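You operate a simulated robot arm through the tools that you are given. There is no shell and no other tool. Be economical: measure what you need, move in short steps, check, and stop when the job is done.

You run a simulated two-armed robot. Do the job below in one go: nothing can be reset, and whatever is moved stays where it is left.

TASK
Pick up the white brush with one hand, pass it to the other hand and put it on the right end of the action bench.

Only the result counts: the job must be done as asked and must still hold three seconds after the hand-in. Knocking over, shifting, dropping, spilling or breaking anything else fails it.

THE ROBOT
Two 7-joint arms with two-finger parallel grippers on one trunk, on a base that drives. Base frame: it is fixed to the floor where the robot stands at the start and does not move with it; the origin is under the middle of the robot, x ahead of it, y to its left, z up; the surface under the hand at the start is at about z = 0.927. Lengths are in m, angles in rad, forces in N, time in s.
The left shoulder is at the start at [0.07, 0.163, 1.17], the right one opposite. With the tool pointing down near the work surface each hand reaches from about 0.38 to 0.88 m from the robot's upright axis, wherever it stands, measured 20 degrees to its own side. Places, roughly: right end of the action bench (32x15 cm) [-2.46, 2.28, 0.8]; white brush (5x3x12 cm) [0.6, 0, 1]. Payload 3.43 kg a hand.
Tool frame (each hand has its own): the origin (TCP) lies between the finger pads and is the grasp point; the fingertips stand 0.034 m ahead of it; z points along the fingers, y is the line along which they close. Largest opening 0.128 m; finger width 0.024, thickness 0.012; the body of the gripper, 0.048 by 0.13 m, starts 0.096 m behind the TCP.
Orientation is told as [roll, pitch, yaw] about the base's x, y, z axes, in that order, counted from this pose: with the fingers straight down and closing along the base's y, the tool's x points along the base's -x, its y along +y and its z along -z.

THE INTERFACE
- The arms move only by the tool play_rows. It takes "left_targets", "right_targets" or both (then of equal length, played together; a hand with none holds still); each is a list that holds one entry, the list of rows, each a list of 7 numbers: the turn, a rotation vector about the tool's x, y, z in rad, then the shift along the tool's x, y, z in m, then the finger opening in m, from 0 to 0.128. In form: [[[ax, ay, az, x, y, z, fingers], ...]]. A call has 1 to 12 rows; each row is the pose to reach, as a shift and turn from the pose commanded when the call began, along the tool's axes at that moment. Rows are played at 5 a second. More than 0.05 m and 0.15 rad between two rows, or a gripper value outside its range, and nothing of the call is played. Where a pose cannot be reached the arm comes as near as it can. A force on the tool above 40 N (or 10 N above the force at the start of the call, whichever is more), or a blocked arm, ends the call early, and 0.2 s more pass. The fingers move at their own pace (about 0.153 m/s each) and stop on an object; they squeeze with about 43 N. The grip force told is the motor's: it shows also when the fingers shut on nothing. Time passes only in rows, and 0.2 s behind the last, so rows that repeat a pose let the fingers close. The reply holds the time, the measured pose of the TCP, the force on the tool along the base axes, the opening and the grip force, in the units named above and with some noise, with the torque about the TCP (base axes, N m) and any sound that the robot's microphone picked up, and new pictures: "views" is both (left out), scene, wrist or none (wrist: the cameras of the hands that moved).
- Cameras (640 x 400 px; columns grow to the right, rows downward): "scene" is now at [0.1317, -0.0032, 1.4083]; the picture's right is [-0.13, -0.99, 0.00], its down [-0.44, 0.06, -0.90] and it looks along [0.89, -0.12, -0.44] (base axes); focal length 268 px, centre (320, 200). "left" rides on the left gripper at [0.076, 0.011, -0.16] in its tool frame; the picture's right is [-0.15, 0.99, 0.00], its down [-0.88, -0.13, -0.46] and it looks along [-0.45, -0.07, 0.89] (tool axes); focal length 234 px, centre (320, 200). "right" rides on the right gripper at [0.076, -0.011, -0.16] in its tool frame; the picture's right is [0.15, 0.99, 0.00], its down [-0.88, 0.13, -0.46] and it looks along [-0.45, 0.07, 0.89] (tool axes); focal length 234 px, centre (320, 200). There is no depth. A picture from a camera that has moved, and an enlarged one, comes with that camera's place and axes in the base frame and with its lens. The place of the scene camera against the robot may be out by one fixed shift of up to 0.018 m in any direction.
- slide_trunk(by): slides the trunk up (or, below 0, down) by that many m; the arms and the scene camera ride with it, the base frame stays. It gives what a move gives, with no picture.
- roll_base(legs): drives the robot by 1 to 6 legs, each [ahead, left, turn to the left] in m, m and rad, along the robot's own axes; the way and the turn of a leg run together, so that a leg with both is an arc; at most 1.5 m and 3.142 rad a leg. The arms and the cameras ride along, it lands a little off, and it stops where it bumps. It gives what a move gives, and a new picture of the scene camera.
- head_to(pan, tilt): turns the head with the scene camera to pan (to the left, within 1.501 rad either way) and tilt (down, from -0.506 to 1.204), counted from straight ahead of the robot. It gives what a move gives, and a new picture of the scene camera.
- zoom(camera, box): a new picture of the part [left, top, right, bottom] of that camera's present view, enlarged. It takes no simulated time.
- sign_off(): hands the job in; it is judged then, once.

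Go step by step. Nothing tells you exact positions but the pictures and the camera data: compare them with the known pose of the tool, close in by small moves and look again before you grip or let go. The budget is 120 turns and 260 pictures, counting those below and the enlarged ones. Unless the task says otherwise, let go and move clear before handing in, and close with one line.

The tools are called after "Emit:" by a JSON object that holds its "method" and its "body". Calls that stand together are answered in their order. play_rows: Moves the arms, as the interface text tells. Its arguments: {"type":"object","properties":{"left_targets":{"type":"array"},"right_targets":{"type":"array"},"views":{"type":"string","enum":["both","scene","wrist","none"]}},"required":[]} The other tools are called the same way: slide_trunk (by) slides the trunk up or down; roll_base (legs) drives the base; head_to (pan, tilt) turns the head that bears the scene camera; zoom (camera, box) takes an enlarged picture of a part of a camera's view; sign_off () hands the job in.

At the start:

```text
clock: 0.0
left_position: [0.6228, 0.208, 1.1764]
left_ee_rot: [0.001, 0.0, 0.002]
left_force: [0.0, 0.2, -0.4]
left_ft_torque: [0.02, -0.01, 0.02]
left_width: 0.1281
left_finger_force: 0.0
right_position: [0.4642, -0.2375, 1.2363]
right_ee_rot: [-0.001, 0.0, 0.0]
right_force: [0.0, -0.4, 0.6]
right_ft_torque: [0.0, -0.03, -0.01]
right_width: 0.128
right_finger_force: 0.0
trunk travel left (down, up): [-0.65, 0.29]
robot x, y, heading: [-0.0011, -0.0004, -0.0]
head pan, tilt: [-0.134, 0.461]
```

scene: 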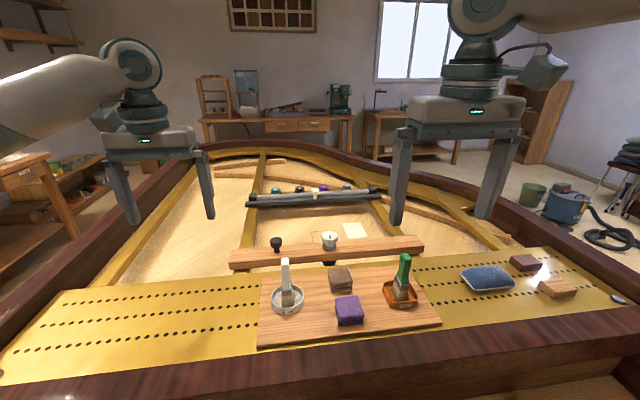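
right: 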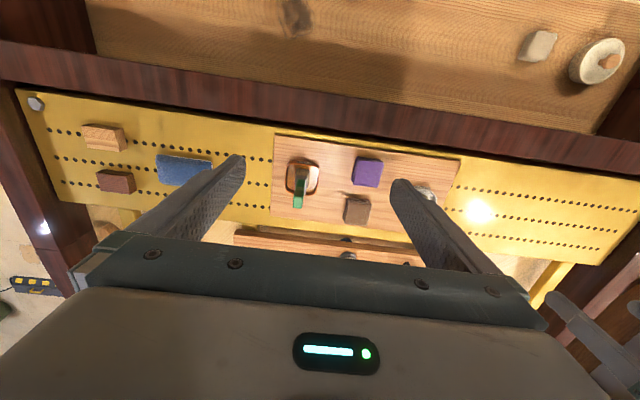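
left: 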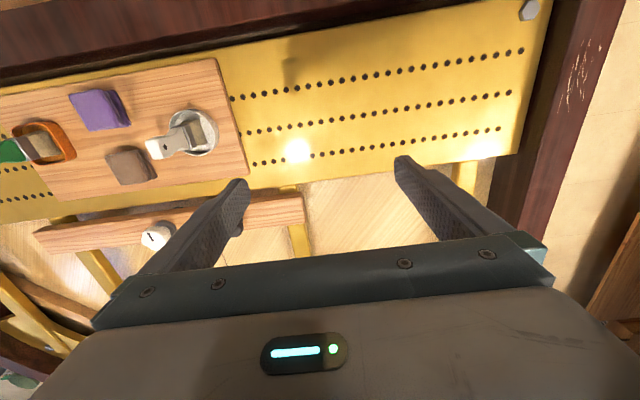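

I see the white brush standing in a round dish on the wooden board, left of centre, and a green brush in an orange dish. I'll enlarge the views to measure it.

Emit:
{"method": "zoom", "body": {"camera": "scene", "box": [240, 230, 340, 330]}}

Emit:
{"method": "zoom", "body": {"camera": "left", "box": [80, 60, 280, 210]}}

Emit:
{"method": "head_to", "body": {"pan": 1.5, "tilt": 0.3}}

```text
4.00 times, centred on (290, 280) of scene
camera zoom: at [0.1317, -0.0032, 1.4083], right [-0.13, -0.99, 0.0], down [-0.44, 0.06, -0.9], along [0.89, -0.12, -0.44], focal length 1071 px, centre (440, -120)
```

zoom: 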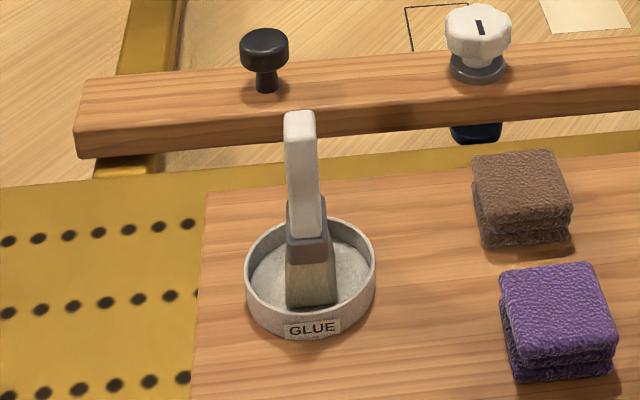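

```text
2.67 times, centred on (180, 135) of left
camera zoom: at [0.5487, 0.22, 1.3369], right [0.15, 0.99, 0.0], down [0.88, -0.13, 0.46], along [0.45, -0.07, -0.89], focal length 624 px, centre (693, 373)
```

zoom: 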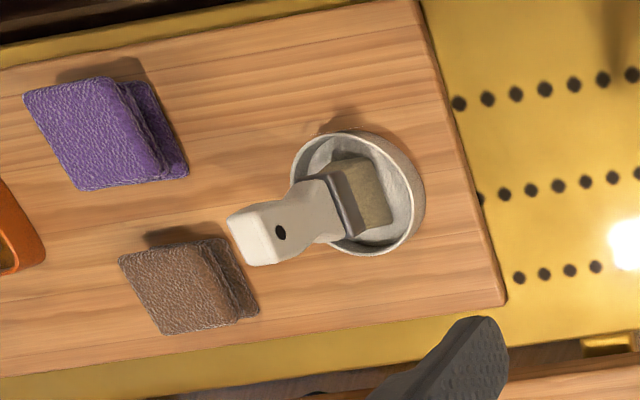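

```text
clock: 1.7
left_position: [0.6238, 0.2075, 1.177]
left_ee_rot: [0.0, -0.001, 0.0]
left_force: [0.4, -0.7, -0.8]
left_ft_torque: [-0.01, -0.01, 0.0]
left_width: 0.128
left_finger_force: 0.0
right_position: [0.4637, -0.2372, 1.2353]
right_ee_rot: [-0.001, 0.001, 0.001]
right_force: [0.6, 0.0, 0.0]
right_ft_torque: [0.02, -0.02, 0.04]
right_width: 0.1282
right_finger_force: 0.1
trunk travel left (down, up): [-0.65, 0.29]
robot x, y, heading: [0.0034, 0.0001, 0.001]
head pan, tilt: [1.499, 0.3]
camera scene: at [0.0476, 0.1022, 1.4231], right [1.0, -0.07, 0.0], down [-0.02, -0.29, -0.96], along [0.07, 0.95, -0.3], focal length 268 px, centre (320, 200)
```

scene: 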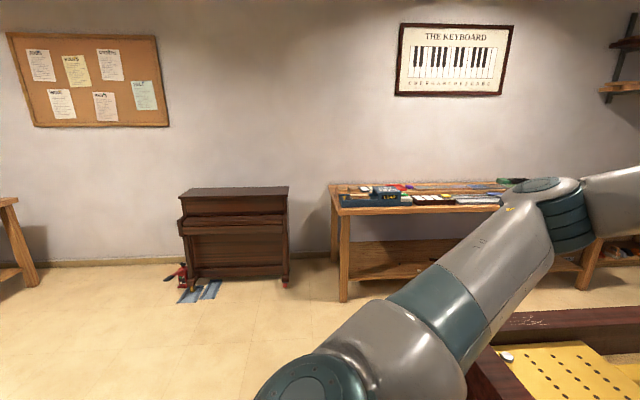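

The brush stands about at (0.59, 0.01), its top at z≈1.05, the thin side along y. I turn the head back and take the left hand above it. Opening about 0.07.

Emit:
{"method": "head_to", "body": {"pan": 0.0, "tilt": 0.6}}

Emit:
{"method": "play_rows", "body": {"left_targets": [[[0, 0, 0, 0.01, -0.04, 0, 0.08], [0, 0, 0, 0.02, -0.085, 0, 0.08], [0, 0, 0, 0.03, -0.13, 0.01, 0.08], [0, 0, 0, 0.033, -0.165, 0.03, 0.08], [0, 0, 0, 0.033, -0.198, 0.047, 0.08], [0, 0, 0, 0.033, -0.198, 0.057, 0.08], [0, 0, 0, 0.033, -0.198, 0.057, 0.08]]], "views": "both"}}

```text
clock: 3.3
left_position: [0.6228, 0.207, 1.1783]
left_ee_rot: [0.0, 0.001, 0.001]
left_force: [-0.5, -0.4, 0.4]
left_ft_torque: [-0.01, 0.0, 0.02]
left_width: 0.128
left_finger_force: 0.1
right_position: [0.465, -0.238, 1.2355]
right_ee_rot: [0.0, 0.0, -0.001]
right_force: [0.7, 0.3, -0.4]
right_ft_torque: [-0.03, 0.0, 0.01]
right_width: 0.1278
right_finger_force: 0.1
trunk travel left (down, up): [-0.65, 0.29]
robot x, y, heading: [-0.0009, 0.0021, -0.001]
head pan, tilt: [0.0, 0.6]
camera scene: at [0.1292, 0.0092, 1.3956], right [0.0, -1.0, 0.0], down [-0.57, 0.0, -0.83], along [0.83, 0.0, -0.57], focal length 268 px, centre (320, 200)
```

scene: 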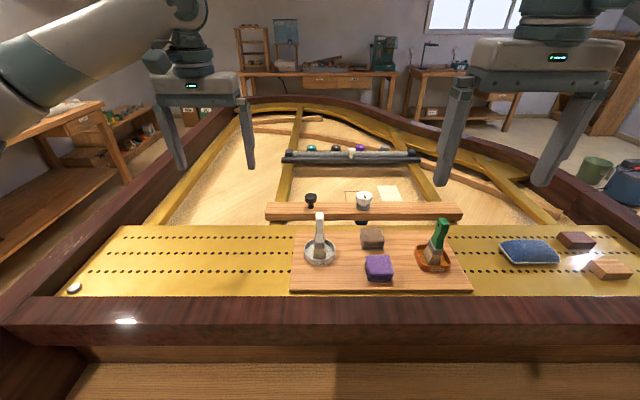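

```text
clock: 4.9
left_position: [0.5914, 0.0094, 1.1199]
left_ee_rot: [0.001, -0.002, 0.003]
left_force: [-1.1, -0.6, 0.1]
left_ft_torque: [0.03, 0.0, 0.0]
left_width: 0.0799
left_finger_force: 0.1
right_position: [0.4643, -0.2374, 1.2347]
right_ee_rot: [0.002, 0.0, 0.001]
right_force: [0.2, 0.0, 0.3]
right_ft_torque: [0.01, 0.03, 0.02]
right_width: 0.1283
right_finger_force: 0.1
trunk travel left (down, up): [-0.65, 0.29]
robot x, y, heading: [-0.0008, 0.0008, -0.004]
head pan, tilt: [0.0, 0.6]
camera scene: at [0.1292, 0.0088, 1.3956], right [0.0, -1.0, 0.0], down [-0.57, 0.0, -0.82], along [0.82, 0.0, -0.57], focal length 268 px, centre (320, 200)
camera left: at [0.5161, 0.0213, 1.2794], right [0.14, 0.99, 0.0], down [0.88, -0.13, 0.46], along [0.45, -0.07, -0.89], focal length 234 px, centre (320, 200)
```

scene: 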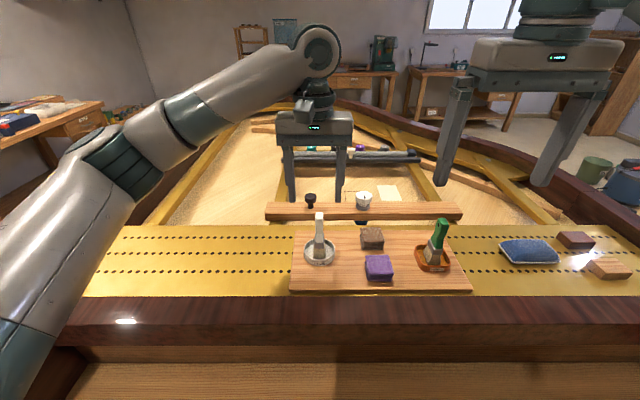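
left: 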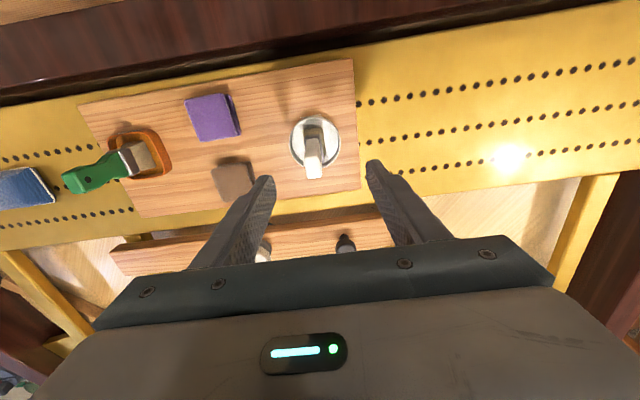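

Emit:
{"method": "zoom", "body": {"camera": "left", "box": [270, 90, 390, 200]}}

Emit:
{"method": "zoom", "body": {"camera": "scene", "box": [270, 180, 370, 280]}}

```text
3.64 times, centred on (330, 145) of left
camera zoom: at [0.5161, 0.0213, 1.2794], right [0.14, 0.99, 0.0], down [0.88, -0.13, 0.46], along [0.45, -0.07, -0.89], focal length 852 px, centre (284, 400)
```

zoom: 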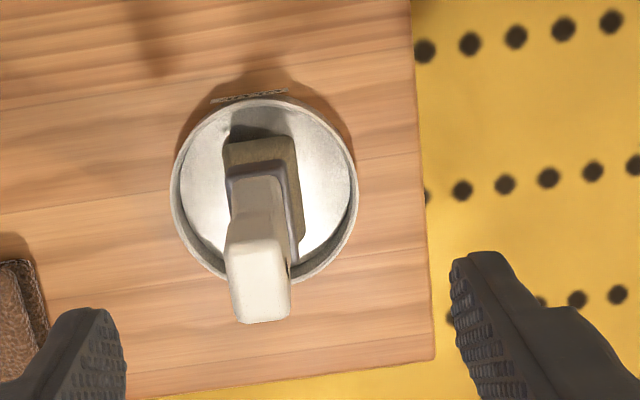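

```text
4.00 times, centred on (320, 230) of scene
camera zoom: at [0.1292, 0.0088, 1.3956], right [0.0, -1.0, 0.0], down [-0.57, 0.0, -0.82], along [0.82, 0.0, -0.57], focal length 1071 px, centre (320, 80)
```

zoom: 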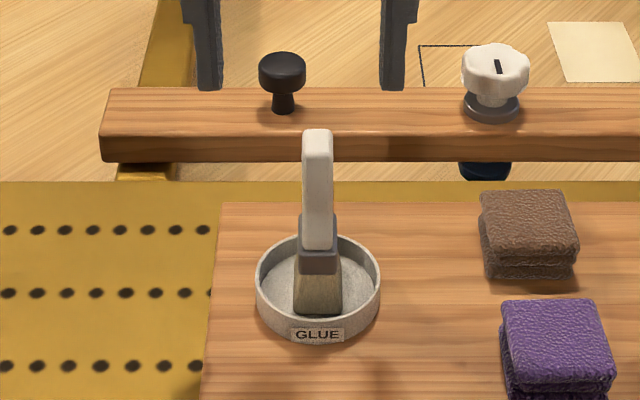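

The hand is aligned to within a few mm: the handle is at about y=0.003. I lower to z≈1.03 and close gently.

Emit:
{"method": "play_rows", "body": {"left_targets": [[[0, 0, 0, -0.003, -0.007, 0.0, 0.07], [0, 0, 0, -0.003, -0.007, 0.03, 0.07], [0, 0, 0, -0.003, -0.007, 0.06, 0.07], [0, 0, 0, -0.003, -0.007, 0.09, 0.07], [0, 0, 0, -0.003, -0.007, 0.09, 0.06]]], "views": "both"}}

Emit:
{"method": "zoom", "body": {"camera": "scene", "box": [270, 180, 370, 280]}}

Emit:
{"method": "zoom", "body": {"camera": "left", "box": [250, 100, 390, 220]}}

```text
clock: 6.1
left_position: [0.5949, 0.0021, 1.0289]
left_ee_rot: [0.0, -0.002, 0.0]
left_force: [-0.6, 0.0, 0.6]
left_ft_torque: [-0.01, 0.0, 0.06]
left_width: 0.0601
left_finger_force: 0.0
right_position: [0.4636, -0.2377, 1.2355]
right_ee_rot: [-0.001, 0.001, 0.0]
right_force: [0.4, -0.1, 0.8]
right_ft_torque: [0.0, 0.02, -0.01]
right_width: 0.1279
right_finger_force: 0.1
trunk travel left (down, up): [-0.65, 0.29]
robot x, y, heading: [0.0023, 0.0001, -0.006]
head pan, tilt: [0.0, 0.6]
camera scene: at [0.1289, 0.009, 1.3957], right [0.0, -1.0, 0.0], down [-0.56, 0.0, -0.83], along [0.83, 0.0, -0.56], focal length 268 px, centre (320, 200)
camera left: at [0.5193, 0.0142, 1.1896], right [0.15, 0.99, 0.0], down [0.88, -0.13, 0.46], along [0.45, -0.07, -0.89], focal length 234 px, centre (320, 200)
```

scene: 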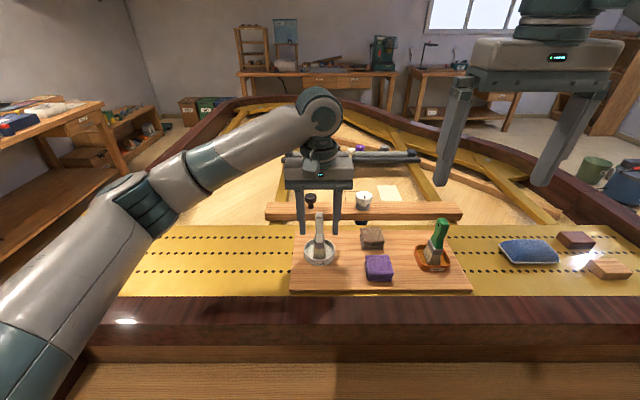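
left: 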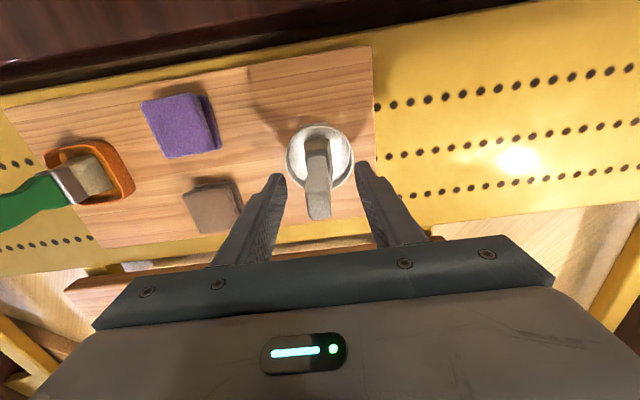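

```text
4.00 times, centred on (320, 230) of scene
camera zoom: at [0.1289, 0.009, 1.3957], right [0.0, -1.0, 0.0], down [-0.56, 0.0, -0.83], along [0.83, 0.0, -0.56], focal length 1071 px, centre (320, 80)
```

zoom: 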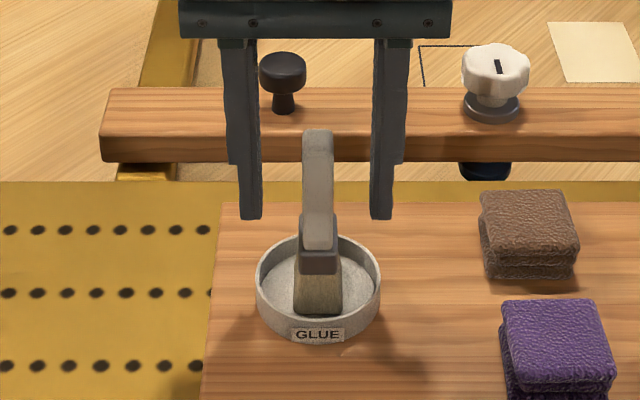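

```text
3.33 times, centred on (320, 160) of left
camera zoom: at [0.5193, 0.0142, 1.1896], right [0.15, 0.99, 0.0], down [0.88, -0.13, 0.46], along [0.45, -0.07, -0.89], focal length 781 px, centre (320, 333)
```

zoom: 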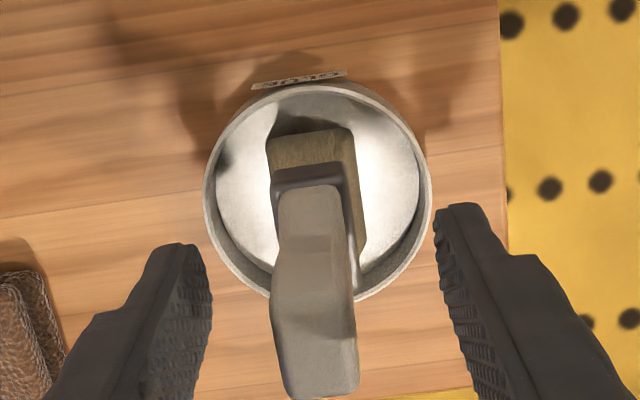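

The handle is between the pads, so I close and lift slightly.

Emit:
{"method": "play_rows", "body": {"left_targets": [[[0, 0, 0, 0, 0, 0, 0.03], [0, 0, 0, 0, 0, 0, 0.01], [0, 0, 0, 0, 0, 0, 0.005], [0, 0, 0, 0, 0, -0.01, 0.005], [0, 0, 0, 0, 0, -0.03, 0.005]]], "views": "both"}}

Emit:
{"method": "zoom", "body": {"camera": "scene", "box": [270, 170, 370, 270]}}

```text
clock: 7.3
left_position: [0.5943, 0.0032, 1.0609]
left_ee_rot: [-0.001, -0.001, 0.0]
left_force: [-1.2, 0.2, -0.8]
left_ft_torque: [0.03, 0.0, -0.01]
left_width: 0.0166
left_finger_force: 43.3
right_position: [0.4626, -0.239, 1.2354]
right_ee_rot: [0.001, -0.002, 0.0]
right_force: [-0.4, 0.6, 0.6]
right_ft_torque: [0.0, 0.0, 0.01]
right_width: 0.1281
right_finger_force: 0.0
trunk travel left (down, up): [-0.65, 0.29]
robot x, y, heading: [0.0051, -0.0014, -0.002]
head pan, tilt: [0.0, 0.6]
camera scene: at [0.1288, 0.0088, 1.3956], right [0.0, -1.0, 0.0], down [-0.56, 0.0, -0.83], along [0.83, 0.0, -0.56], focal length 268 px, centre (320, 200)
camera left: at [0.519, 0.0147, 1.2201], right [0.14, 0.99, 0.0], down [0.88, -0.13, 0.46], along [0.45, -0.07, -0.89], focal length 234 px, centre (320, 200)
```

scene: 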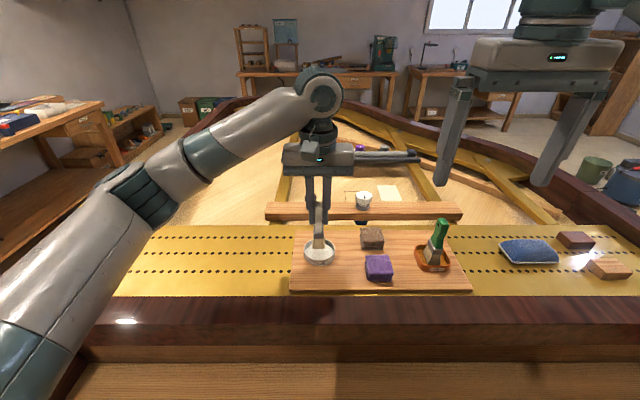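
left: 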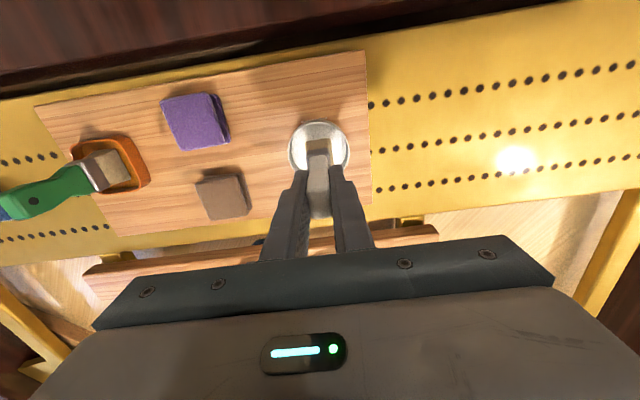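

```text
4.00 times, centred on (320, 220) of scene
camera zoom: at [0.1288, 0.0088, 1.3956], right [0.0, -1.0, 0.0], down [-0.56, 0.0, -0.83], along [0.83, 0.0, -0.56], focal length 1071 px, centre (320, 120)
```

zoom: 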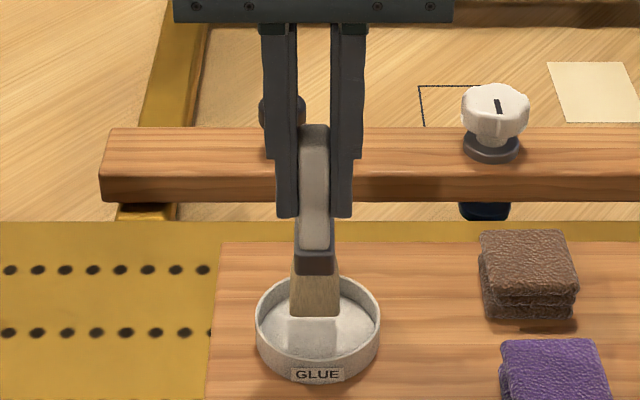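

The brush is gripped and out of the dish. I raise it while the right hand starts turning towards pointing left with fingers closing along x.

Emit:
{"method": "play_rows", "body": {"left_targets": [[[0, 0, 0, 0, 0, -0.03, 0.005], [0, 0, 0, 0, 0, -0.06, 0.005], [0, 0, 0, 0, 0, -0.09, 0.005], [0, 0, 0, 0.005, 0.01, -0.12, 0.005], [0, 0, 0, 0.01, 0.02, -0.15, 0.005], [0, 0, 0, 0.02, 0.03, -0.18, 0.005], [0, 0, 0, 0.03, 0.04, -0.189, 0.005], [0, 0, 0, 0.034, 0.047, -0.189, 0.005], [0, 0, 0, 0.034, 0.047, -0.189, 0.005], [0, 0, 0, 0.034, 0.047, -0.189, 0.005]]], "right_targets": [[[0.08, 0.08, 0.08, 0, 0, 0, 0.1], [0.16, 0.16, 0.16, 0, 0, 0, 0.1], [0.24, 0.24, 0.24, 0, 0, 0, 0.1], [0.32, 0.32, 0.32, 0, 0, 0, 0.1], [0.4, 0.4, 0.4, 0, 0, 0, 0.1], [0.48, 0.48, 0.48, 0, 0, 0, 0.1], [0.56, 0.56, 0.56, 0, 0, 0, 0.1], [0.64, 0.64, 0.64, 0, 0, 0, 0.1], [0.72, 0.72, 0.72, 0, 0, 0, 0.1], [0.8, 0.8, 0.8, 0, 0, 0, 0.1]]], "views": "scene"}}

```text
clock: 9.5
left_position: [0.5607, 0.0499, 1.2498]
left_ee_rot: [0.002, 0.0, 0.0]
left_force: [0.6, 0.4, -0.6]
left_ft_torque: [-0.01, -0.01, -0.01]
left_width: 0.0166
left_finger_force: 42.5
right_position: [0.3555, -0.2455, 1.1577]
right_ee_rot: [-1.065, 0.303, -1.08]
right_force: [-0.4, 0.1, 0.1]
right_ft_torque: [0.01, -0.02, 0.03]
right_width: 0.0998
right_finger_force: 0.1
right hand out of reach, approached as far as the arm can: row 5, 6, 7, 8, 9, 10
trunk travel left (down, up): [-0.65, 0.29]
robot x, y, heading: [-0.0011, 0.0002, 0.003]
head pan, tilt: [0.0, 0.6]
camera scene: at [0.1305, 0.0092, 1.3955], right [0.0, -1.0, 0.0], down [-0.57, 0.0, -0.82], along [0.82, 0.0, -0.57], focal length 268 px, centre (320, 200)
```

scene: 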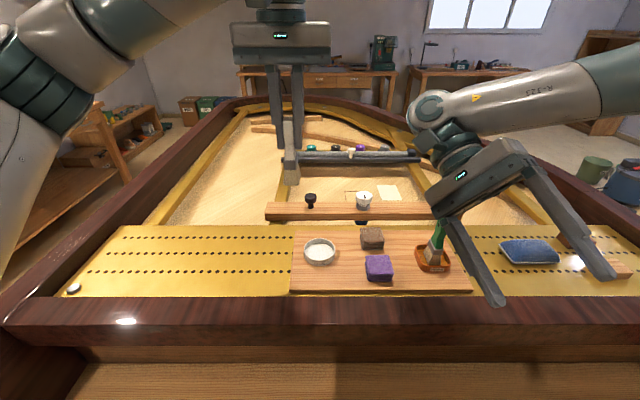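

My turn sense was wrong (the hand tips outward); I undo it and then turn the other way.

Emit:
{"method": "play_rows", "body": {"right_targets": [[[-0.08, -0.08, -0.08, 0, 0, 0, 0.1], [-0.16, -0.16, -0.16, 0, 0, 0, 0.1], [-0.24, -0.24, -0.24, 0, 0, 0, 0.1], [-0.32, -0.32, -0.32, 0, 0, 0, 0.1], [-0.4, -0.4, -0.4, 0, 0, 0, 0.1], [-0.48, -0.48, -0.48, 0, 0, 0, 0.1], [-0.56, -0.56, -0.56, 0, 0, 0, 0.1], [-0.64, -0.64, -0.64, 0, 0, 0, 0.1], [-0.72, -0.72, -0.72, 0, 0, 0, 0.1], [-0.8, -0.8, -0.8, 0, 0, 0, 0.1]]], "views": "scene"}}

```text
clock: 11.7
left_position: [0.5589, 0.0485, 1.25]
left_ee_rot: [0.001, 0.0, 0.003]
left_force: [0.4, -0.5, -1.6]
left_ft_torque: [0.02, 0.01, 0.05]
left_width: 0.0166
left_finger_force: 43.1
right_position: [0.3544, -0.2489, 1.1574]
right_ee_rot: [0.003, -0.003, 0.002]
right_force: [-0.5, -0.3, 0.0]
right_ft_torque: [-0.02, -0.02, -0.02]
right_width: 0.1
right_finger_force: 0.0
trunk travel left (down, up): [-0.65, 0.29]
robot x, y, heading: [-0.0007, 0.0024, 0.0]
head pan, tilt: [0.0, 0.6]
camera scene: at [0.1282, 0.0078, 1.3957], right [0.0, -1.0, 0.0], down [-0.56, 0.0, -0.83], along [0.83, 0.0, -0.56], focal length 268 px, centre (320, 200)
```

scene: 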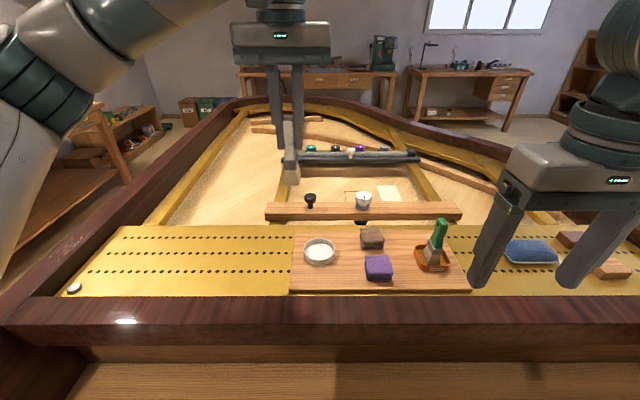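

Emit:
{"method": "play_rows", "body": {"right_targets": [[[0, 0, 0, -0.04, -0.015, -0.015, 0.1], [0, 0, 0, -0.08, -0.03, -0.03, 0.1], [-0.08, -0.08, -0.08, -0.12, -0.045, -0.045, 0.1], [-0.16, -0.16, -0.16, -0.15, -0.05, -0.045, 0.1], [-0.24, -0.24, -0.24, -0.15, -0.05, -0.045, 0.1], [-0.32, -0.32, -0.32, -0.15, -0.05, -0.045, 0.1], [-0.4, -0.4, -0.4, -0.15, -0.05, -0.045, 0.1], [-0.48, -0.48, -0.48, -0.15, -0.05, -0.045, 0.1], [-0.56, -0.56, -0.56, -0.15, -0.05, -0.045, 0.1], [-0.64, -0.64, -0.64, -0.15, -0.05, -0.045, 0.1]]], "views": "scene"}}

```text
clock: 13.9
left_position: [0.558, 0.0515, 1.2508]
left_ee_rot: [0.001, -0.002, 0.001]
left_force: [-1.1, 0.5, -0.5]
left_ft_torque: [-0.04, -0.12, -0.01]
left_width: 0.0164
left_finger_force: 42.6
right_position: [0.4959, -0.2832, 1.2149]
right_ee_rot: [0.461, -0.769, 0.485]
right_force: [0.9, 0.9, -6.4]
right_ft_torque: [0.54, -0.12, 0.11]
right_width: 0.1
right_finger_force: 0.1
right hand out of reach, approached as far as the arm can: row 10
trunk travel left (down, up): [-0.65, 0.29]
robot x, y, heading: [0.0, -0.0014, 0.005]
head pan, tilt: [0.0, 0.6]
camera scene: at [0.1272, 0.0098, 1.3959], right [0.0, -1.0, 0.0], down [-0.56, 0.0, -0.83], along [0.83, 0.0, -0.56], focal length 268 px, centre (320, 200)
```

scene: 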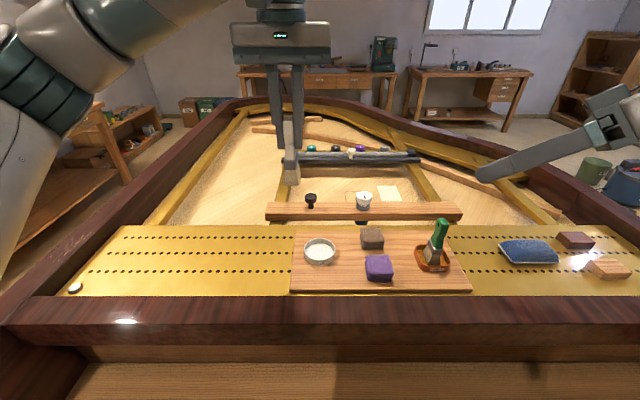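

The right hand meets a limit midway with a small force reading; I look at it.

Emit:
{"method": "head_to", "body": {"pan": -0.8, "tilt": 0.5}}

```text
clock: 15.0
left_position: [0.5593, 0.0503, 1.2496]
left_ee_rot: [-0.001, 0.0, 0.003]
left_force: [-0.5, -0.7, -0.6]
left_ft_torque: [0.0, 0.0, 0.02]
left_width: 0.0163
left_finger_force: 42.7
right_position: [0.4989, -0.2832, 1.217]
right_ee_rot: [0.456, -0.775, 0.484]
right_force: [-0.4, 0.6, -0.1]
right_ft_torque: [-0.02, 0.01, 0.0]
right_width: 0.1001
right_finger_force: 0.1
trunk travel left (down, up): [-0.65, 0.29]
robot x, y, heading: [-0.0044, -0.0015, -0.003]
head pan, tilt: [-0.799, 0.499]
camera scene: at [0.1044, -0.0561, 1.4047], right [-0.72, -0.7, 0.0], down [-0.33, 0.34, -0.88], along [0.61, -0.63, -0.48], focal length 268 px, centre (320, 200)
```

scene: 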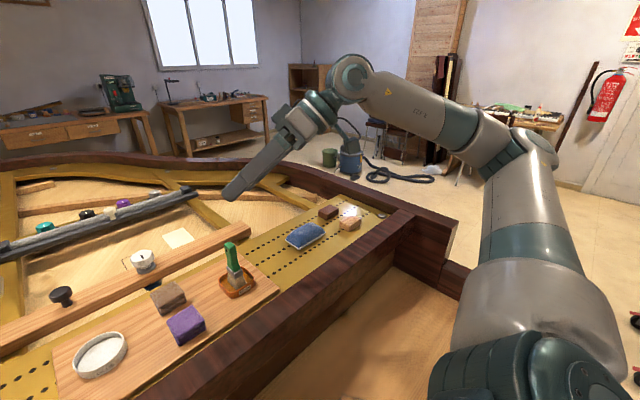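

Nothing is touching. I move the hand forward and left while finishing the turn.

Emit:
{"method": "play_rows", "body": {"right_targets": [[[0, 0, 0, -0.02, 0.006, 0.03, 0.1], [0, 0, 0, -0.045, 0.012, 0.06, 0.1], [0, 0, 0, -0.071, 0.021, 0.09, 0.1], [-0.08, -0.08, -0.08, -0.071, 0.021, 0.09, 0.1], [-0.16, -0.16, -0.16, -0.071, 0.021, 0.09, 0.1], [-0.24, -0.24, -0.24, -0.071, 0.021, 0.09, 0.1], [-0.32, -0.32, -0.32, -0.071, 0.021, 0.09, 0.1], [-0.4, -0.4, -0.4, -0.071, 0.021, 0.09, 0.1], [-0.48, -0.48, -0.48, -0.071, 0.021, 0.09, 0.1], [-0.56, -0.56, -0.56, -0.071, 0.021, 0.09, 0.1]]], "views": "scene"}}

```text
clock: 17.4
left_position: [0.5596, 0.0476, 1.2493]
left_ee_rot: [0.004, 0.0, 0.003]
left_force: [-0.6, -0.2, -0.3]
left_ft_torque: [0.04, 0.01, 0.0]
left_width: 0.0164
left_finger_force: 42.9
right_position: [0.5987, -0.1842, 1.2285]
right_ee_rot: [2.184, -1.463, -0.784]
right_force: [0.0, -0.3, 0.5]
right_ft_torque: [0.0, 0.01, 0.01]
right_width: 0.1
right_finger_force: 0.0
right hand out of reach, approached as far as the arm can: row 4, 5, 6, 7, 8, 9
trunk travel left (down, up): [-0.65, 0.29]
robot x, y, heading: [0.0004, -0.0022, 0.001]
head pan, tilt: [-0.799, 0.499]
stopped in row 10 (right hand): the arm was blocked; the commanded pose is now the measured one
camera scene: at [0.1047, -0.0594, 1.4045], right [-0.72, -0.7, 0.0], down [-0.33, 0.35, -0.88], along [0.61, -0.63, -0.48], focal length 268 px, centre (320, 200)
```

scene: 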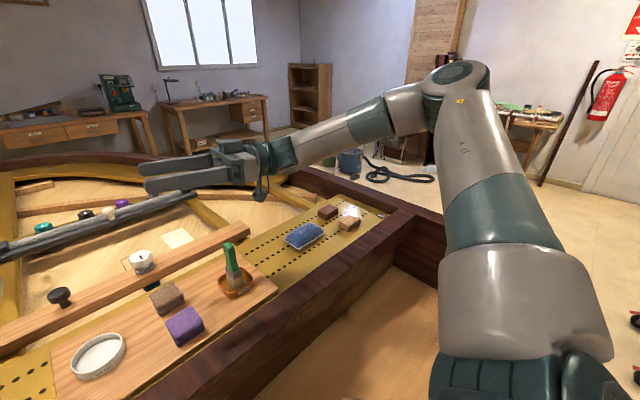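

The elbow has swung round and the right hand now points left nearly as wanted. I trim its orientation and bring it to a stand-off pose beside the brush.

Emit:
{"method": "play_rows", "body": {"right_targets": [[[-0.06, 0.02, -0.03, 0.012, 0.011, 0.011, 0.1], [-0.116, 0.04, -0.058, 0.024, 0.022, 0.022, 0.1], [-0.174, 0.061, -0.087, 0.036, 0.033, 0.033, 0.1], [-0.174, 0.061, -0.087, 0.047, 0.044, 0.044, 0.1], [-0.174, 0.061, -0.087, 0.047, 0.044, 0.044, 0.1]]], "views": "wrist"}}

Emit:
{"method": "head_to", "body": {"pan": -0.1, "tilt": 0.3}}

```text
clock: 18.6
left_position: [0.5603, 0.0519, 1.2501]
left_ee_rot: [0.001, 0.0, 0.004]
left_force: [-0.8, 0.0, -1.6]
left_ft_torque: [0.02, -0.01, -0.02]
left_width: 0.0165
left_finger_force: 42.8
right_position: [0.5577, -0.1278, 1.1871]
right_ee_rot: [-2.642, -1.562, -2.064]
right_force: [-0.1, -0.6, -0.1]
right_ft_torque: [-0.01, 0.01, 0.04]
right_width: 0.1
right_finger_force: 0.1
trunk travel left (down, up): [-0.65, 0.29]
robot x, y, heading: [-0.003, 0.0018, 0.001]
head pan, tilt: [-0.799, 0.499]
camera right: at [0.5716, -0.2864, 1.1107], right [-0.99, 0.0, -0.15], down [-0.13, -0.46, 0.88], along [-0.07, 0.89, 0.46], focal length 234 px, centre (320, 200)
```

right: 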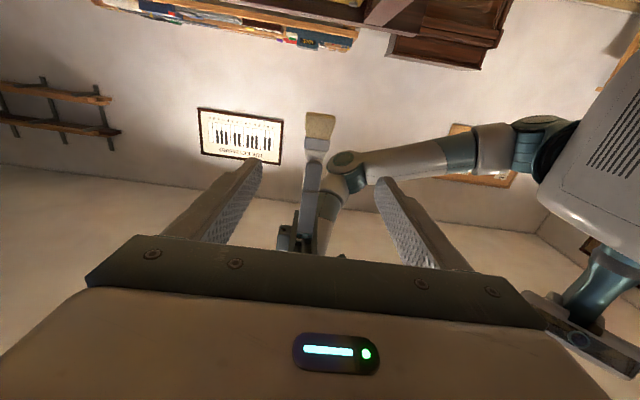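

```text
clock: 19.7
left_position: [0.5601, 0.0518, 1.2489]
left_ee_rot: [0.001, 0.001, 0.0]
left_force: [0.9, -0.3, -1.5]
left_ft_torque: [0.03, 0.03, 0.02]
left_width: 0.0166
left_finger_force: 43.3
right_position: [0.5579, -0.1284, 1.1868]
right_ee_rot: [-2.653, -1.562, -2.054]
right_force: [0.0, -0.1, -0.2]
right_ft_torque: [-0.05, 0.02, -0.02]
right_width: 0.1001
right_finger_force: 0.1
trunk travel left (down, up): [-0.65, 0.29]
robot x, y, heading: [-0.0005, 0.0029, -0.0]
head pan, tilt: [-0.099, 0.3]
camera scene: at [0.134, 0.0, 1.4231], right [-0.1, -0.99, 0.0], down [-0.29, 0.03, -0.96], along [0.95, -0.09, -0.3], focal length 268 px, centre (320, 200)
```

scene: 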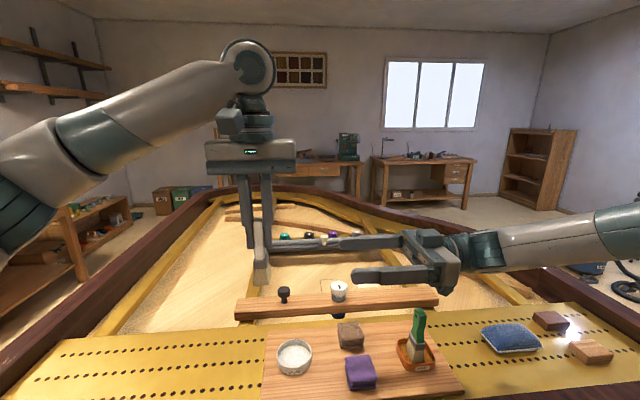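

Emit:
{"method": "zoom", "body": {"camera": "right", "box": [240, 90, 400, 250]}}

Emit:
{"method": "zoom", "body": {"camera": "scene", "box": [220, 190, 360, 300]}}

```text
2.50 times, centred on (320, 170) of right
camera zoom: at [0.5718, -0.2865, 1.1109], right [-0.99, 0.0, -0.15], down [-0.13, -0.46, 0.88], along [-0.07, 0.89, 0.46], focal length 585 px, centre (320, 275)
```

zoom: 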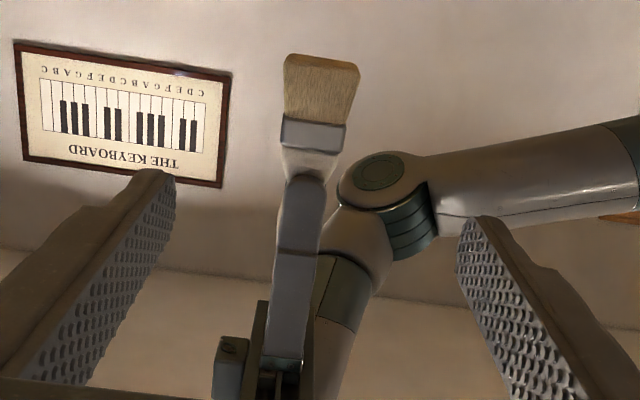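

```text
3.64 times, centred on (290, 245) of scene
camera zoom: at [0.134, 0.0, 1.4231], right [-0.1, -0.99, 0.0], down [-0.29, 0.03, -0.96], along [0.95, -0.09, -0.3], focal length 973 px, centre (429, 36)
```

zoom: 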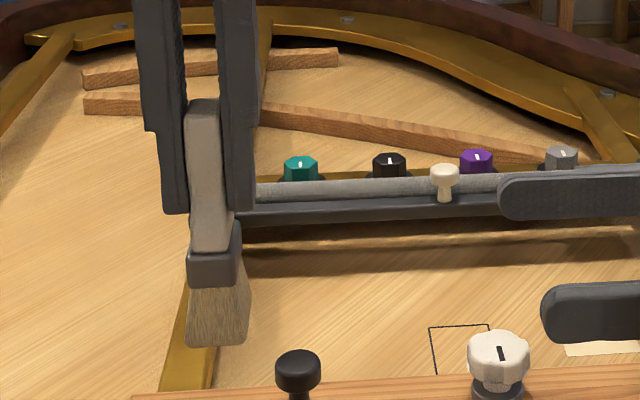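

The brush's ferrule sits at x≈0.563, y≈0.05, z≈1.19, just below the left fingertips. I slide the right hand in along +y with open fingers.

Emit:
{"method": "play_rows", "body": {"right_targets": [[[0, 0, 0, 0.001, -0.005, 0.04, 0.1], [0, 0, 0, 0.001, -0.005, 0.08, 0.1], [0, 0, 0, 0.001, -0.005, 0.12, 0.1], [0, 0, 0, 0.001, -0.005, 0.15, 0.1], [0, 0, 0, 0.001, -0.005, 0.177, 0.1], [0, 0, 0, 0.001, -0.005, 0.177, 0.1]]], "views": "both"}}

Emit:
{"method": "zoom", "body": {"camera": "scene", "box": [200, 180, 340, 290]}}

Emit:
{"method": "zoom", "body": {"camera": "right", "box": [240, 40, 400, 250]}}

```text
clock: 21.1
left_position: [0.5603, 0.0509, 1.249]
left_ee_rot: [-0.002, 0.001, 0.002]
left_force: [0.5, -0.4, -1.6]
left_ft_torque: [0.0, -0.01, -0.02]
left_width: 0.0163
left_finger_force: 42.3
right_position: [0.5626, 0.0492, 1.1877]
right_ee_rot: [-2.674, -1.564, -2.035]
right_force: [-1.4, 0.4, 0.0]
right_ft_torque: [0.03, 0.01, -0.02]
right_width: 0.1001
right_finger_force: 0.0
trunk travel left (down, up): [-0.65, 0.29]
robot x, y, heading: [0.0014, -0.0014, -0.001]
head pan, tilt: [-0.099, 0.3]
camera scene: at [0.1337, -0.0004, 1.4231], right [-0.1, -1.0, 0.0], down [-0.29, 0.03, -0.96], along [0.95, -0.09, -0.3], focal length 268 px, centre (320, 200)
camera right: at [0.5754, -0.1096, 1.1117], right [-0.99, 0.0, -0.15], down [-0.13, -0.46, 0.88], along [-0.07, 0.89, 0.46], focal length 234 px, centre (320, 200)
```

scene: 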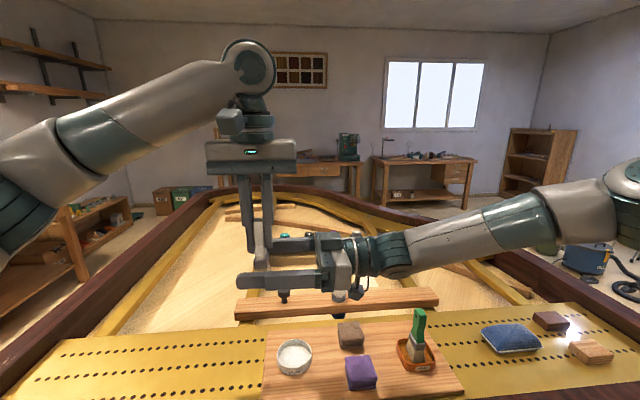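
right: 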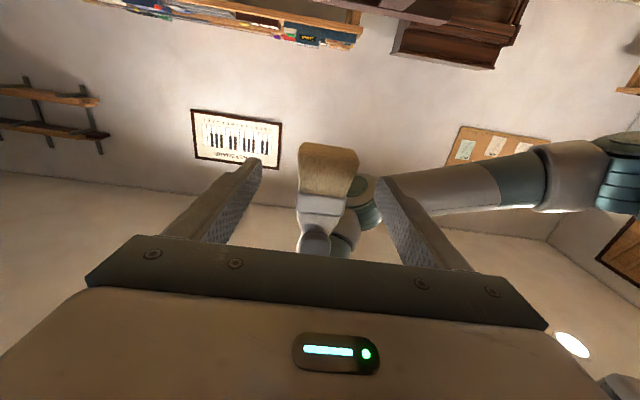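

```text
3.64 times, centred on (270, 235) of scene
camera zoom: at [0.1337, -0.0004, 1.4231], right [-0.1, -1.0, 0.0], down [-0.29, 0.03, -0.96], along [0.95, -0.09, -0.3], focal length 973 px, centre (502, 73)
```

zoom: 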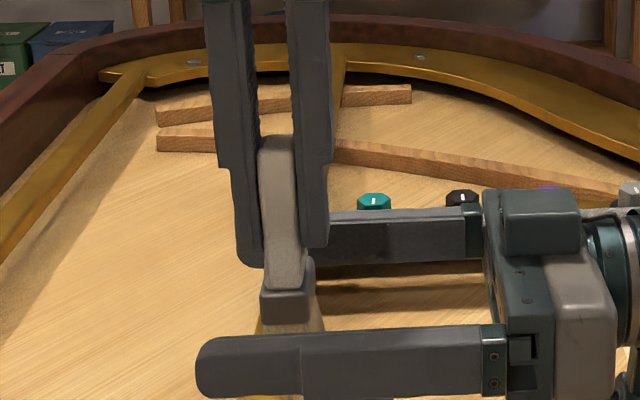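

```text
1.90 times, centred on (320, 145) of right
camera zoom: at [0.5754, -0.1096, 1.1117], right [-0.99, 0.0, -0.15], down [-0.13, -0.46, 0.88], along [-0.07, 0.89, 0.46], focal length 446 px, centre (320, 305)
```

zoom: 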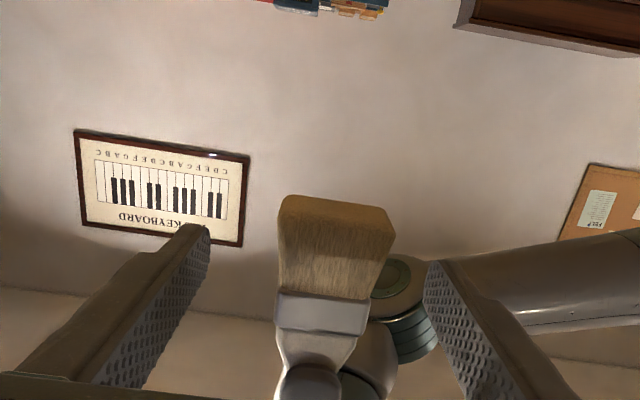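

The right fingers straddle the brush with clearance to the left ones. I close them on it.

Emit:
{"method": "play_rows", "body": {"right_targets": [[[0, 0, 0, 0, 0, 0, 0.07], [0, 0, 0, 0, 0, 0, 0.05], [0, 0, 0, 0, 0, 0, 0.03], [0, 0, 0, 0, 0, 0, 0.015], [0, 0, 0, 0, 0, 0, 0.015]]], "views": "scene"}}

Emit:
{"method": "zoom", "body": {"camera": "right", "box": [240, 40, 400, 250]}}

Emit:
{"method": "zoom", "body": {"camera": "scene", "box": [200, 180, 340, 290]}}

```text
clock: 22.3
left_position: [0.561, 0.0527, 1.2504]
left_ee_rot: [0.0, -0.003, 0.003]
left_force: [9.7, 1.1, 0.0]
left_ft_torque: [0.03, -0.71, 0.04]
left_width: 0.0166
left_finger_force: 43.6
right_position: [0.5606, 0.0489, 1.1882]
right_ee_rot: [-2.676, -1.564, -2.029]
right_force: [-9.6, -1.0, -0.4]
right_ft_torque: [0.0, 0.13, -0.02]
right_width: 0.036
right_finger_force: 42.6
trunk travel left (down, up): [-0.65, 0.29]
robot x, y, heading: [0.0005, -0.0035, 0.002]
head pan, tilt: [-0.099, 0.3]
camera scene: at [0.134, 0.0002, 1.4231], right [-0.1, -1.0, 0.0], down [-0.29, 0.03, -0.96], along [0.95, -0.09, -0.3], focal length 268 px, centre (320, 200)
```

scene: 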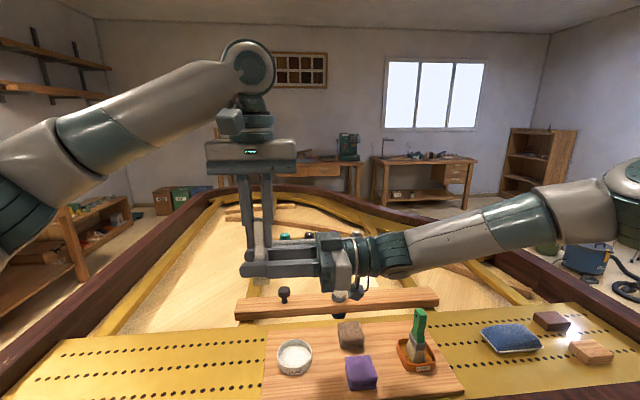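

```text
1.90 times, centred on (320, 145) of right
camera zoom: at [0.5751, -0.109, 1.1116], right [-0.99, -0.01, -0.15], down [-0.13, -0.46, 0.88], along [-0.07, 0.89, 0.46], focal length 446 px, centre (320, 305)
```

zoom: 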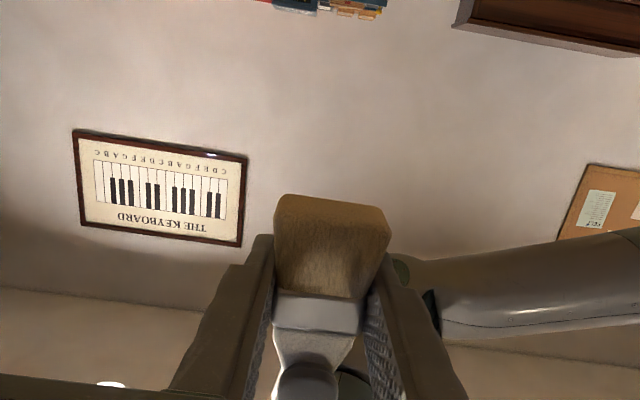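

```text
3.64 times, centred on (270, 235) of scene
camera zoom: at [0.134, 0.0002, 1.4231], right [-0.1, -1.0, 0.0], down [-0.29, 0.03, -0.96], along [0.95, -0.09, -0.3], focal length 973 px, centre (502, 73)
```

zoom: 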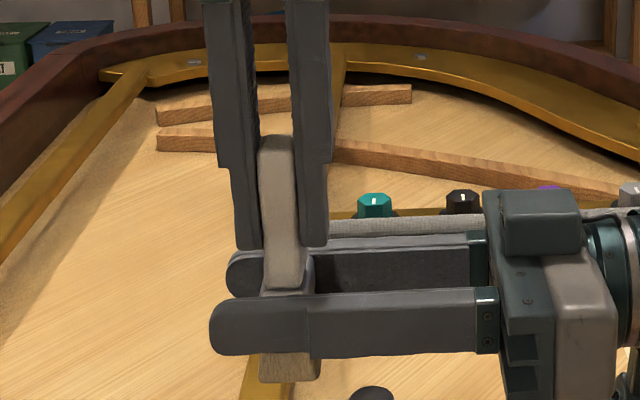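

The right hand has it (0.036 m wide, 43 N). I open the left hand and draw it straight up.

Emit:
{"method": "play_rows", "body": {"left_targets": [[[0, 0, 0, 0, 0, 0, 0.03], [0, 0, 0, 0, 0, 0, 0.06], [0, 0, 0, 0, 0, -0.02, 0.06], [0, 0, 0, 0, 0, -0.06, 0.06], [0, 0, 0, 0, 0.03, -0.1, 0.06], [0, 0, 0, 0, 0.08, -0.1, 0.06], [0, 0, 0, 0, 0.13, -0.1, 0.06], [0, 0, 0, 0.03, 0.17, -0.1, 0.06], [0, 0, 0, 0.06, 0.2, -0.1, 0.06]]], "views": "scene"}}

Emit:
{"method": "zoom", "body": {"camera": "right", "box": [240, 40, 400, 250]}}

```text
clock: 24.3
left_position: [0.498, 0.2529, 1.3486]
left_ee_rot: [-0.002, -0.002, 0.001]
left_force: [0.2, 0.5, -0.1]
left_ft_torque: [-0.03, -0.02, 0.01]
left_width: 0.0597
left_finger_force: 0.1
right_position: [0.5601, 0.0505, 1.188]
right_ee_rot: [-2.415, -1.564, -2.293]
right_force: [0.3, 0.0, -0.3]
right_ft_torque: [-0.04, -0.02, 0.01]
right_width: 0.036
right_finger_force: 43.6
trunk travel left (down, up): [-0.65, 0.29]
robot x, y, heading: [0.0044, 0.0036, 0.0]
head pan, tilt: [-0.099, 0.3]
camera scene: at [0.1325, 0.0022, 1.4233], right [-0.1, -1.0, 0.0], down [-0.29, 0.03, -0.96], along [0.95, -0.09, -0.29], focal length 268 px, centre (320, 200)
```

scene: 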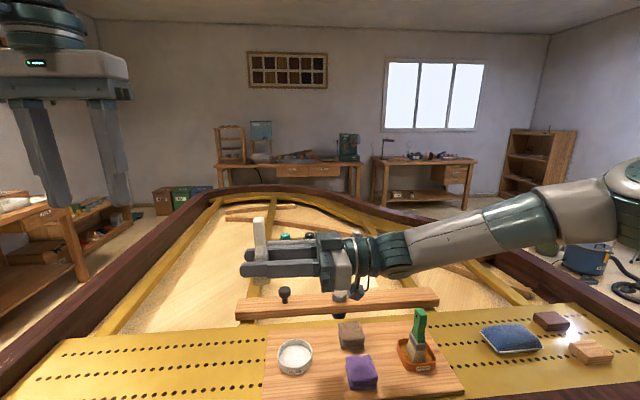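

```text
1.90 times, centred on (320, 145) of right
camera zoom: at [0.5743, -0.1078, 1.1125], right [-0.99, 0.0, -0.15], down [-0.13, -0.46, 0.88], along [-0.07, 0.89, 0.46], focal length 446 px, centre (320, 305)
```

zoom: 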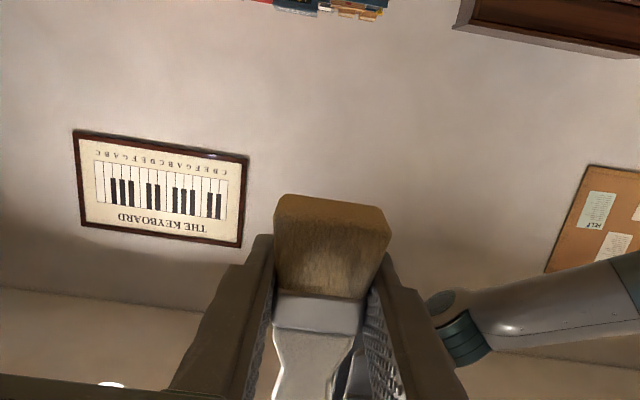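

The handover is done and the left hand is clear. I bring the right hand back over its own side and turn the fingers down, so the brush lies flat.

Emit:
{"method": "play_rows", "body": {"right_targets": [[[0, 0, 0, -0.03, 0, -0.02, 0.015], [0, 0.14, 0, -0.06, 0, -0.05, 0.015], [0, 0.28, 0, -0.06, 0, -0.09, 0.015], [0, 0.42, 0, -0.06, 0, -0.13, 0.015], [0, 0.56, 0, -0.06, 0, -0.17, 0.015], [0, 0.7, 0, -0.06, 0, -0.2, 0.015], [0, 0.84, 0, -0.06, 0, -0.2, 0.015], [0, 0.98, 0, -0.06, 0, -0.2, 0.015], [0, 1.12, 0, -0.06, 0, -0.2, 0.015], [0, 1.26, 0, -0.06, 0, -0.2, 0.015], [0, 1.4, 0, -0.06, 0, -0.2, 0.015], [0, 1.54, 0, -0.06, 0, -0.2, 0.015]]], "views": "both"}}

```text
clock: 26.9
left_position: [0.4983, 0.2501, 1.3488]
left_ee_rot: [0.0, 0.001, 0.002]
left_force: [-0.3, 0.0, -0.2]
left_ft_torque: [0.02, 0.01, 0.01]
left_width: 0.0602
left_finger_force: 0.1
right_position: [0.551, -0.1628, 1.241]
right_ee_rot: [-0.011, -0.9, 1.58]
right_force: [0.2, -0.4, -1.3]
right_ft_torque: [0.01, 0.0, 0.0]
right_width: 0.0359
right_finger_force: 42.8
right hand out of reach, approached as far as the arm can: row 6, 7, 8, 9, 10, 11, 12
trunk travel left (down, up): [-0.65, 0.29]
robot x, y, heading: [-0.0004, 0.0011, -0.002]
head pan, tilt: [-0.099, 0.3]
camera scene: at [0.1338, 0.0001, 1.4231], right [-0.1, -1.0, 0.0], down [-0.29, 0.03, -0.96], along [0.95, -0.09, -0.3], focal length 268 px, centre (320, 200)
camera right: at [0.5628, -0.3331, 1.281], right [-0.99, -0.09, -0.12], down [-0.14, 0.19, 0.97], along [-0.07, 0.98, -0.2], focal length 234 px, centre (320, 200)
```

scene: 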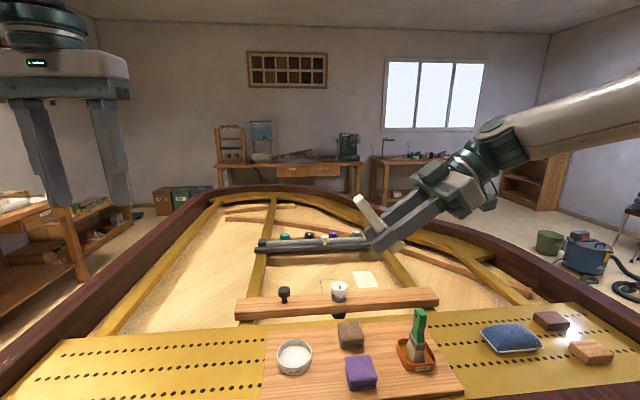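
right: 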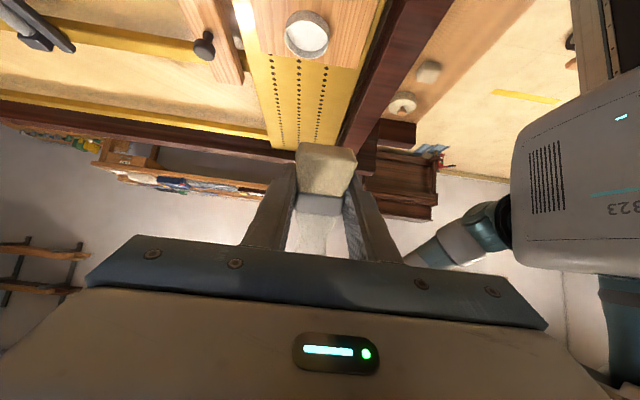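

The grip holds; the arm hit a wrist limit with this yaw, so I unwind to the standard pointing-down pose over its own side.

Emit:
{"method": "play_rows", "body": {"right_targets": [[[0.058, 0.058, 0.121, 0.01, 0.005, -0.012, 0.015], [0.117, 0.116, 0.243, 0.02, 0.01, -0.024, 0.015], [0.176, 0.175, 0.365, 0.03, 0.015, -0.036, 0.015], [0.235, 0.233, 0.487, 0.04, 0.02, -0.048, 0.015], [0.294, 0.291, 0.608, 0.05, 0.025, -0.06, 0.015], [0.353, 0.35, 0.73, 0.056, 0.03, -0.07, 0.015], [0.411, 0.408, 0.852, 0.056, 0.03, -0.07, 0.015], [0.47, 0.466, 0.974, 0.056, 0.03, -0.07, 0.015], [0.53, 0.525, 1.096, 0.056, 0.03, -0.07, 0.015], [0.588, 0.583, 1.217, 0.056, 0.03, -0.07, 0.015], [0.647, 0.641, 1.339, 0.056, 0.03, -0.07, 0.015], [0.706, 0.7, 1.461, 0.056, 0.03, -0.07, 0.015]]], "views": "both"}}

```text
clock: 29.5
left_position: [0.4997, 0.2503, 1.3495]
left_ee_rot: [0.001, 0.0, 0.003]
left_force: [-0.1, -0.1, -0.3]
left_ft_torque: [0.01, -0.05, 0.0]
left_width: 0.06
left_finger_force: 0.1
right_position: [0.5246, -0.2216, 1.1735]
right_ee_rot: [0.684, -0.415, -0.038]
right_force: [0.6, -0.6, -1.5]
right_ft_torque: [-0.01, 0.01, 0.01]
right_width: 0.0362
right_finger_force: 42.4
right hand out of reach, approached as far as the arm can: row 1, 2, 3, 4, 5, 6, 7, 8, 9, 10, 11, 12
trunk travel left (down, up): [-0.65, 0.29]
robot x, y, heading: [0.0006, 0.0004, 0.003]
head pan, tilt: [-0.099, 0.3]
camera scene: at [0.1337, -0.0001, 1.4231], right [-0.1, -1.0, 0.0], down [-0.29, 0.03, -0.96], along [0.95, -0.09, -0.3], focal length 268 px, centre (320, 200)
camera right: at [0.4049, -0.3266, 1.2511], right [-0.36, 0.78, 0.51], down [0.62, -0.21, 0.75], along [0.7, 0.59, -0.41], focal length 234 px, centre (320, 200)
```

scene: 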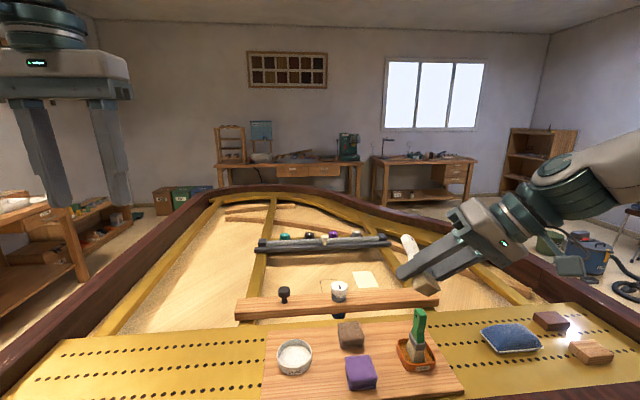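
right: 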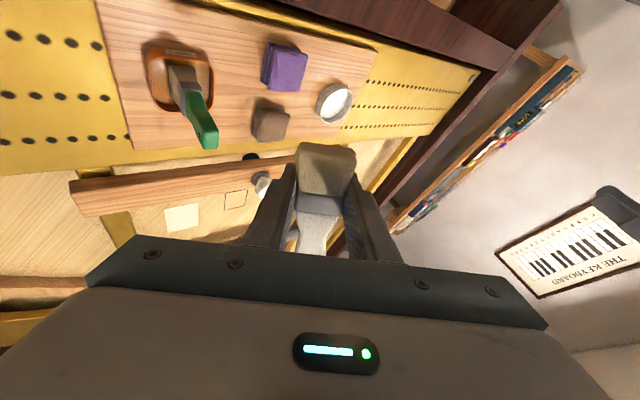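

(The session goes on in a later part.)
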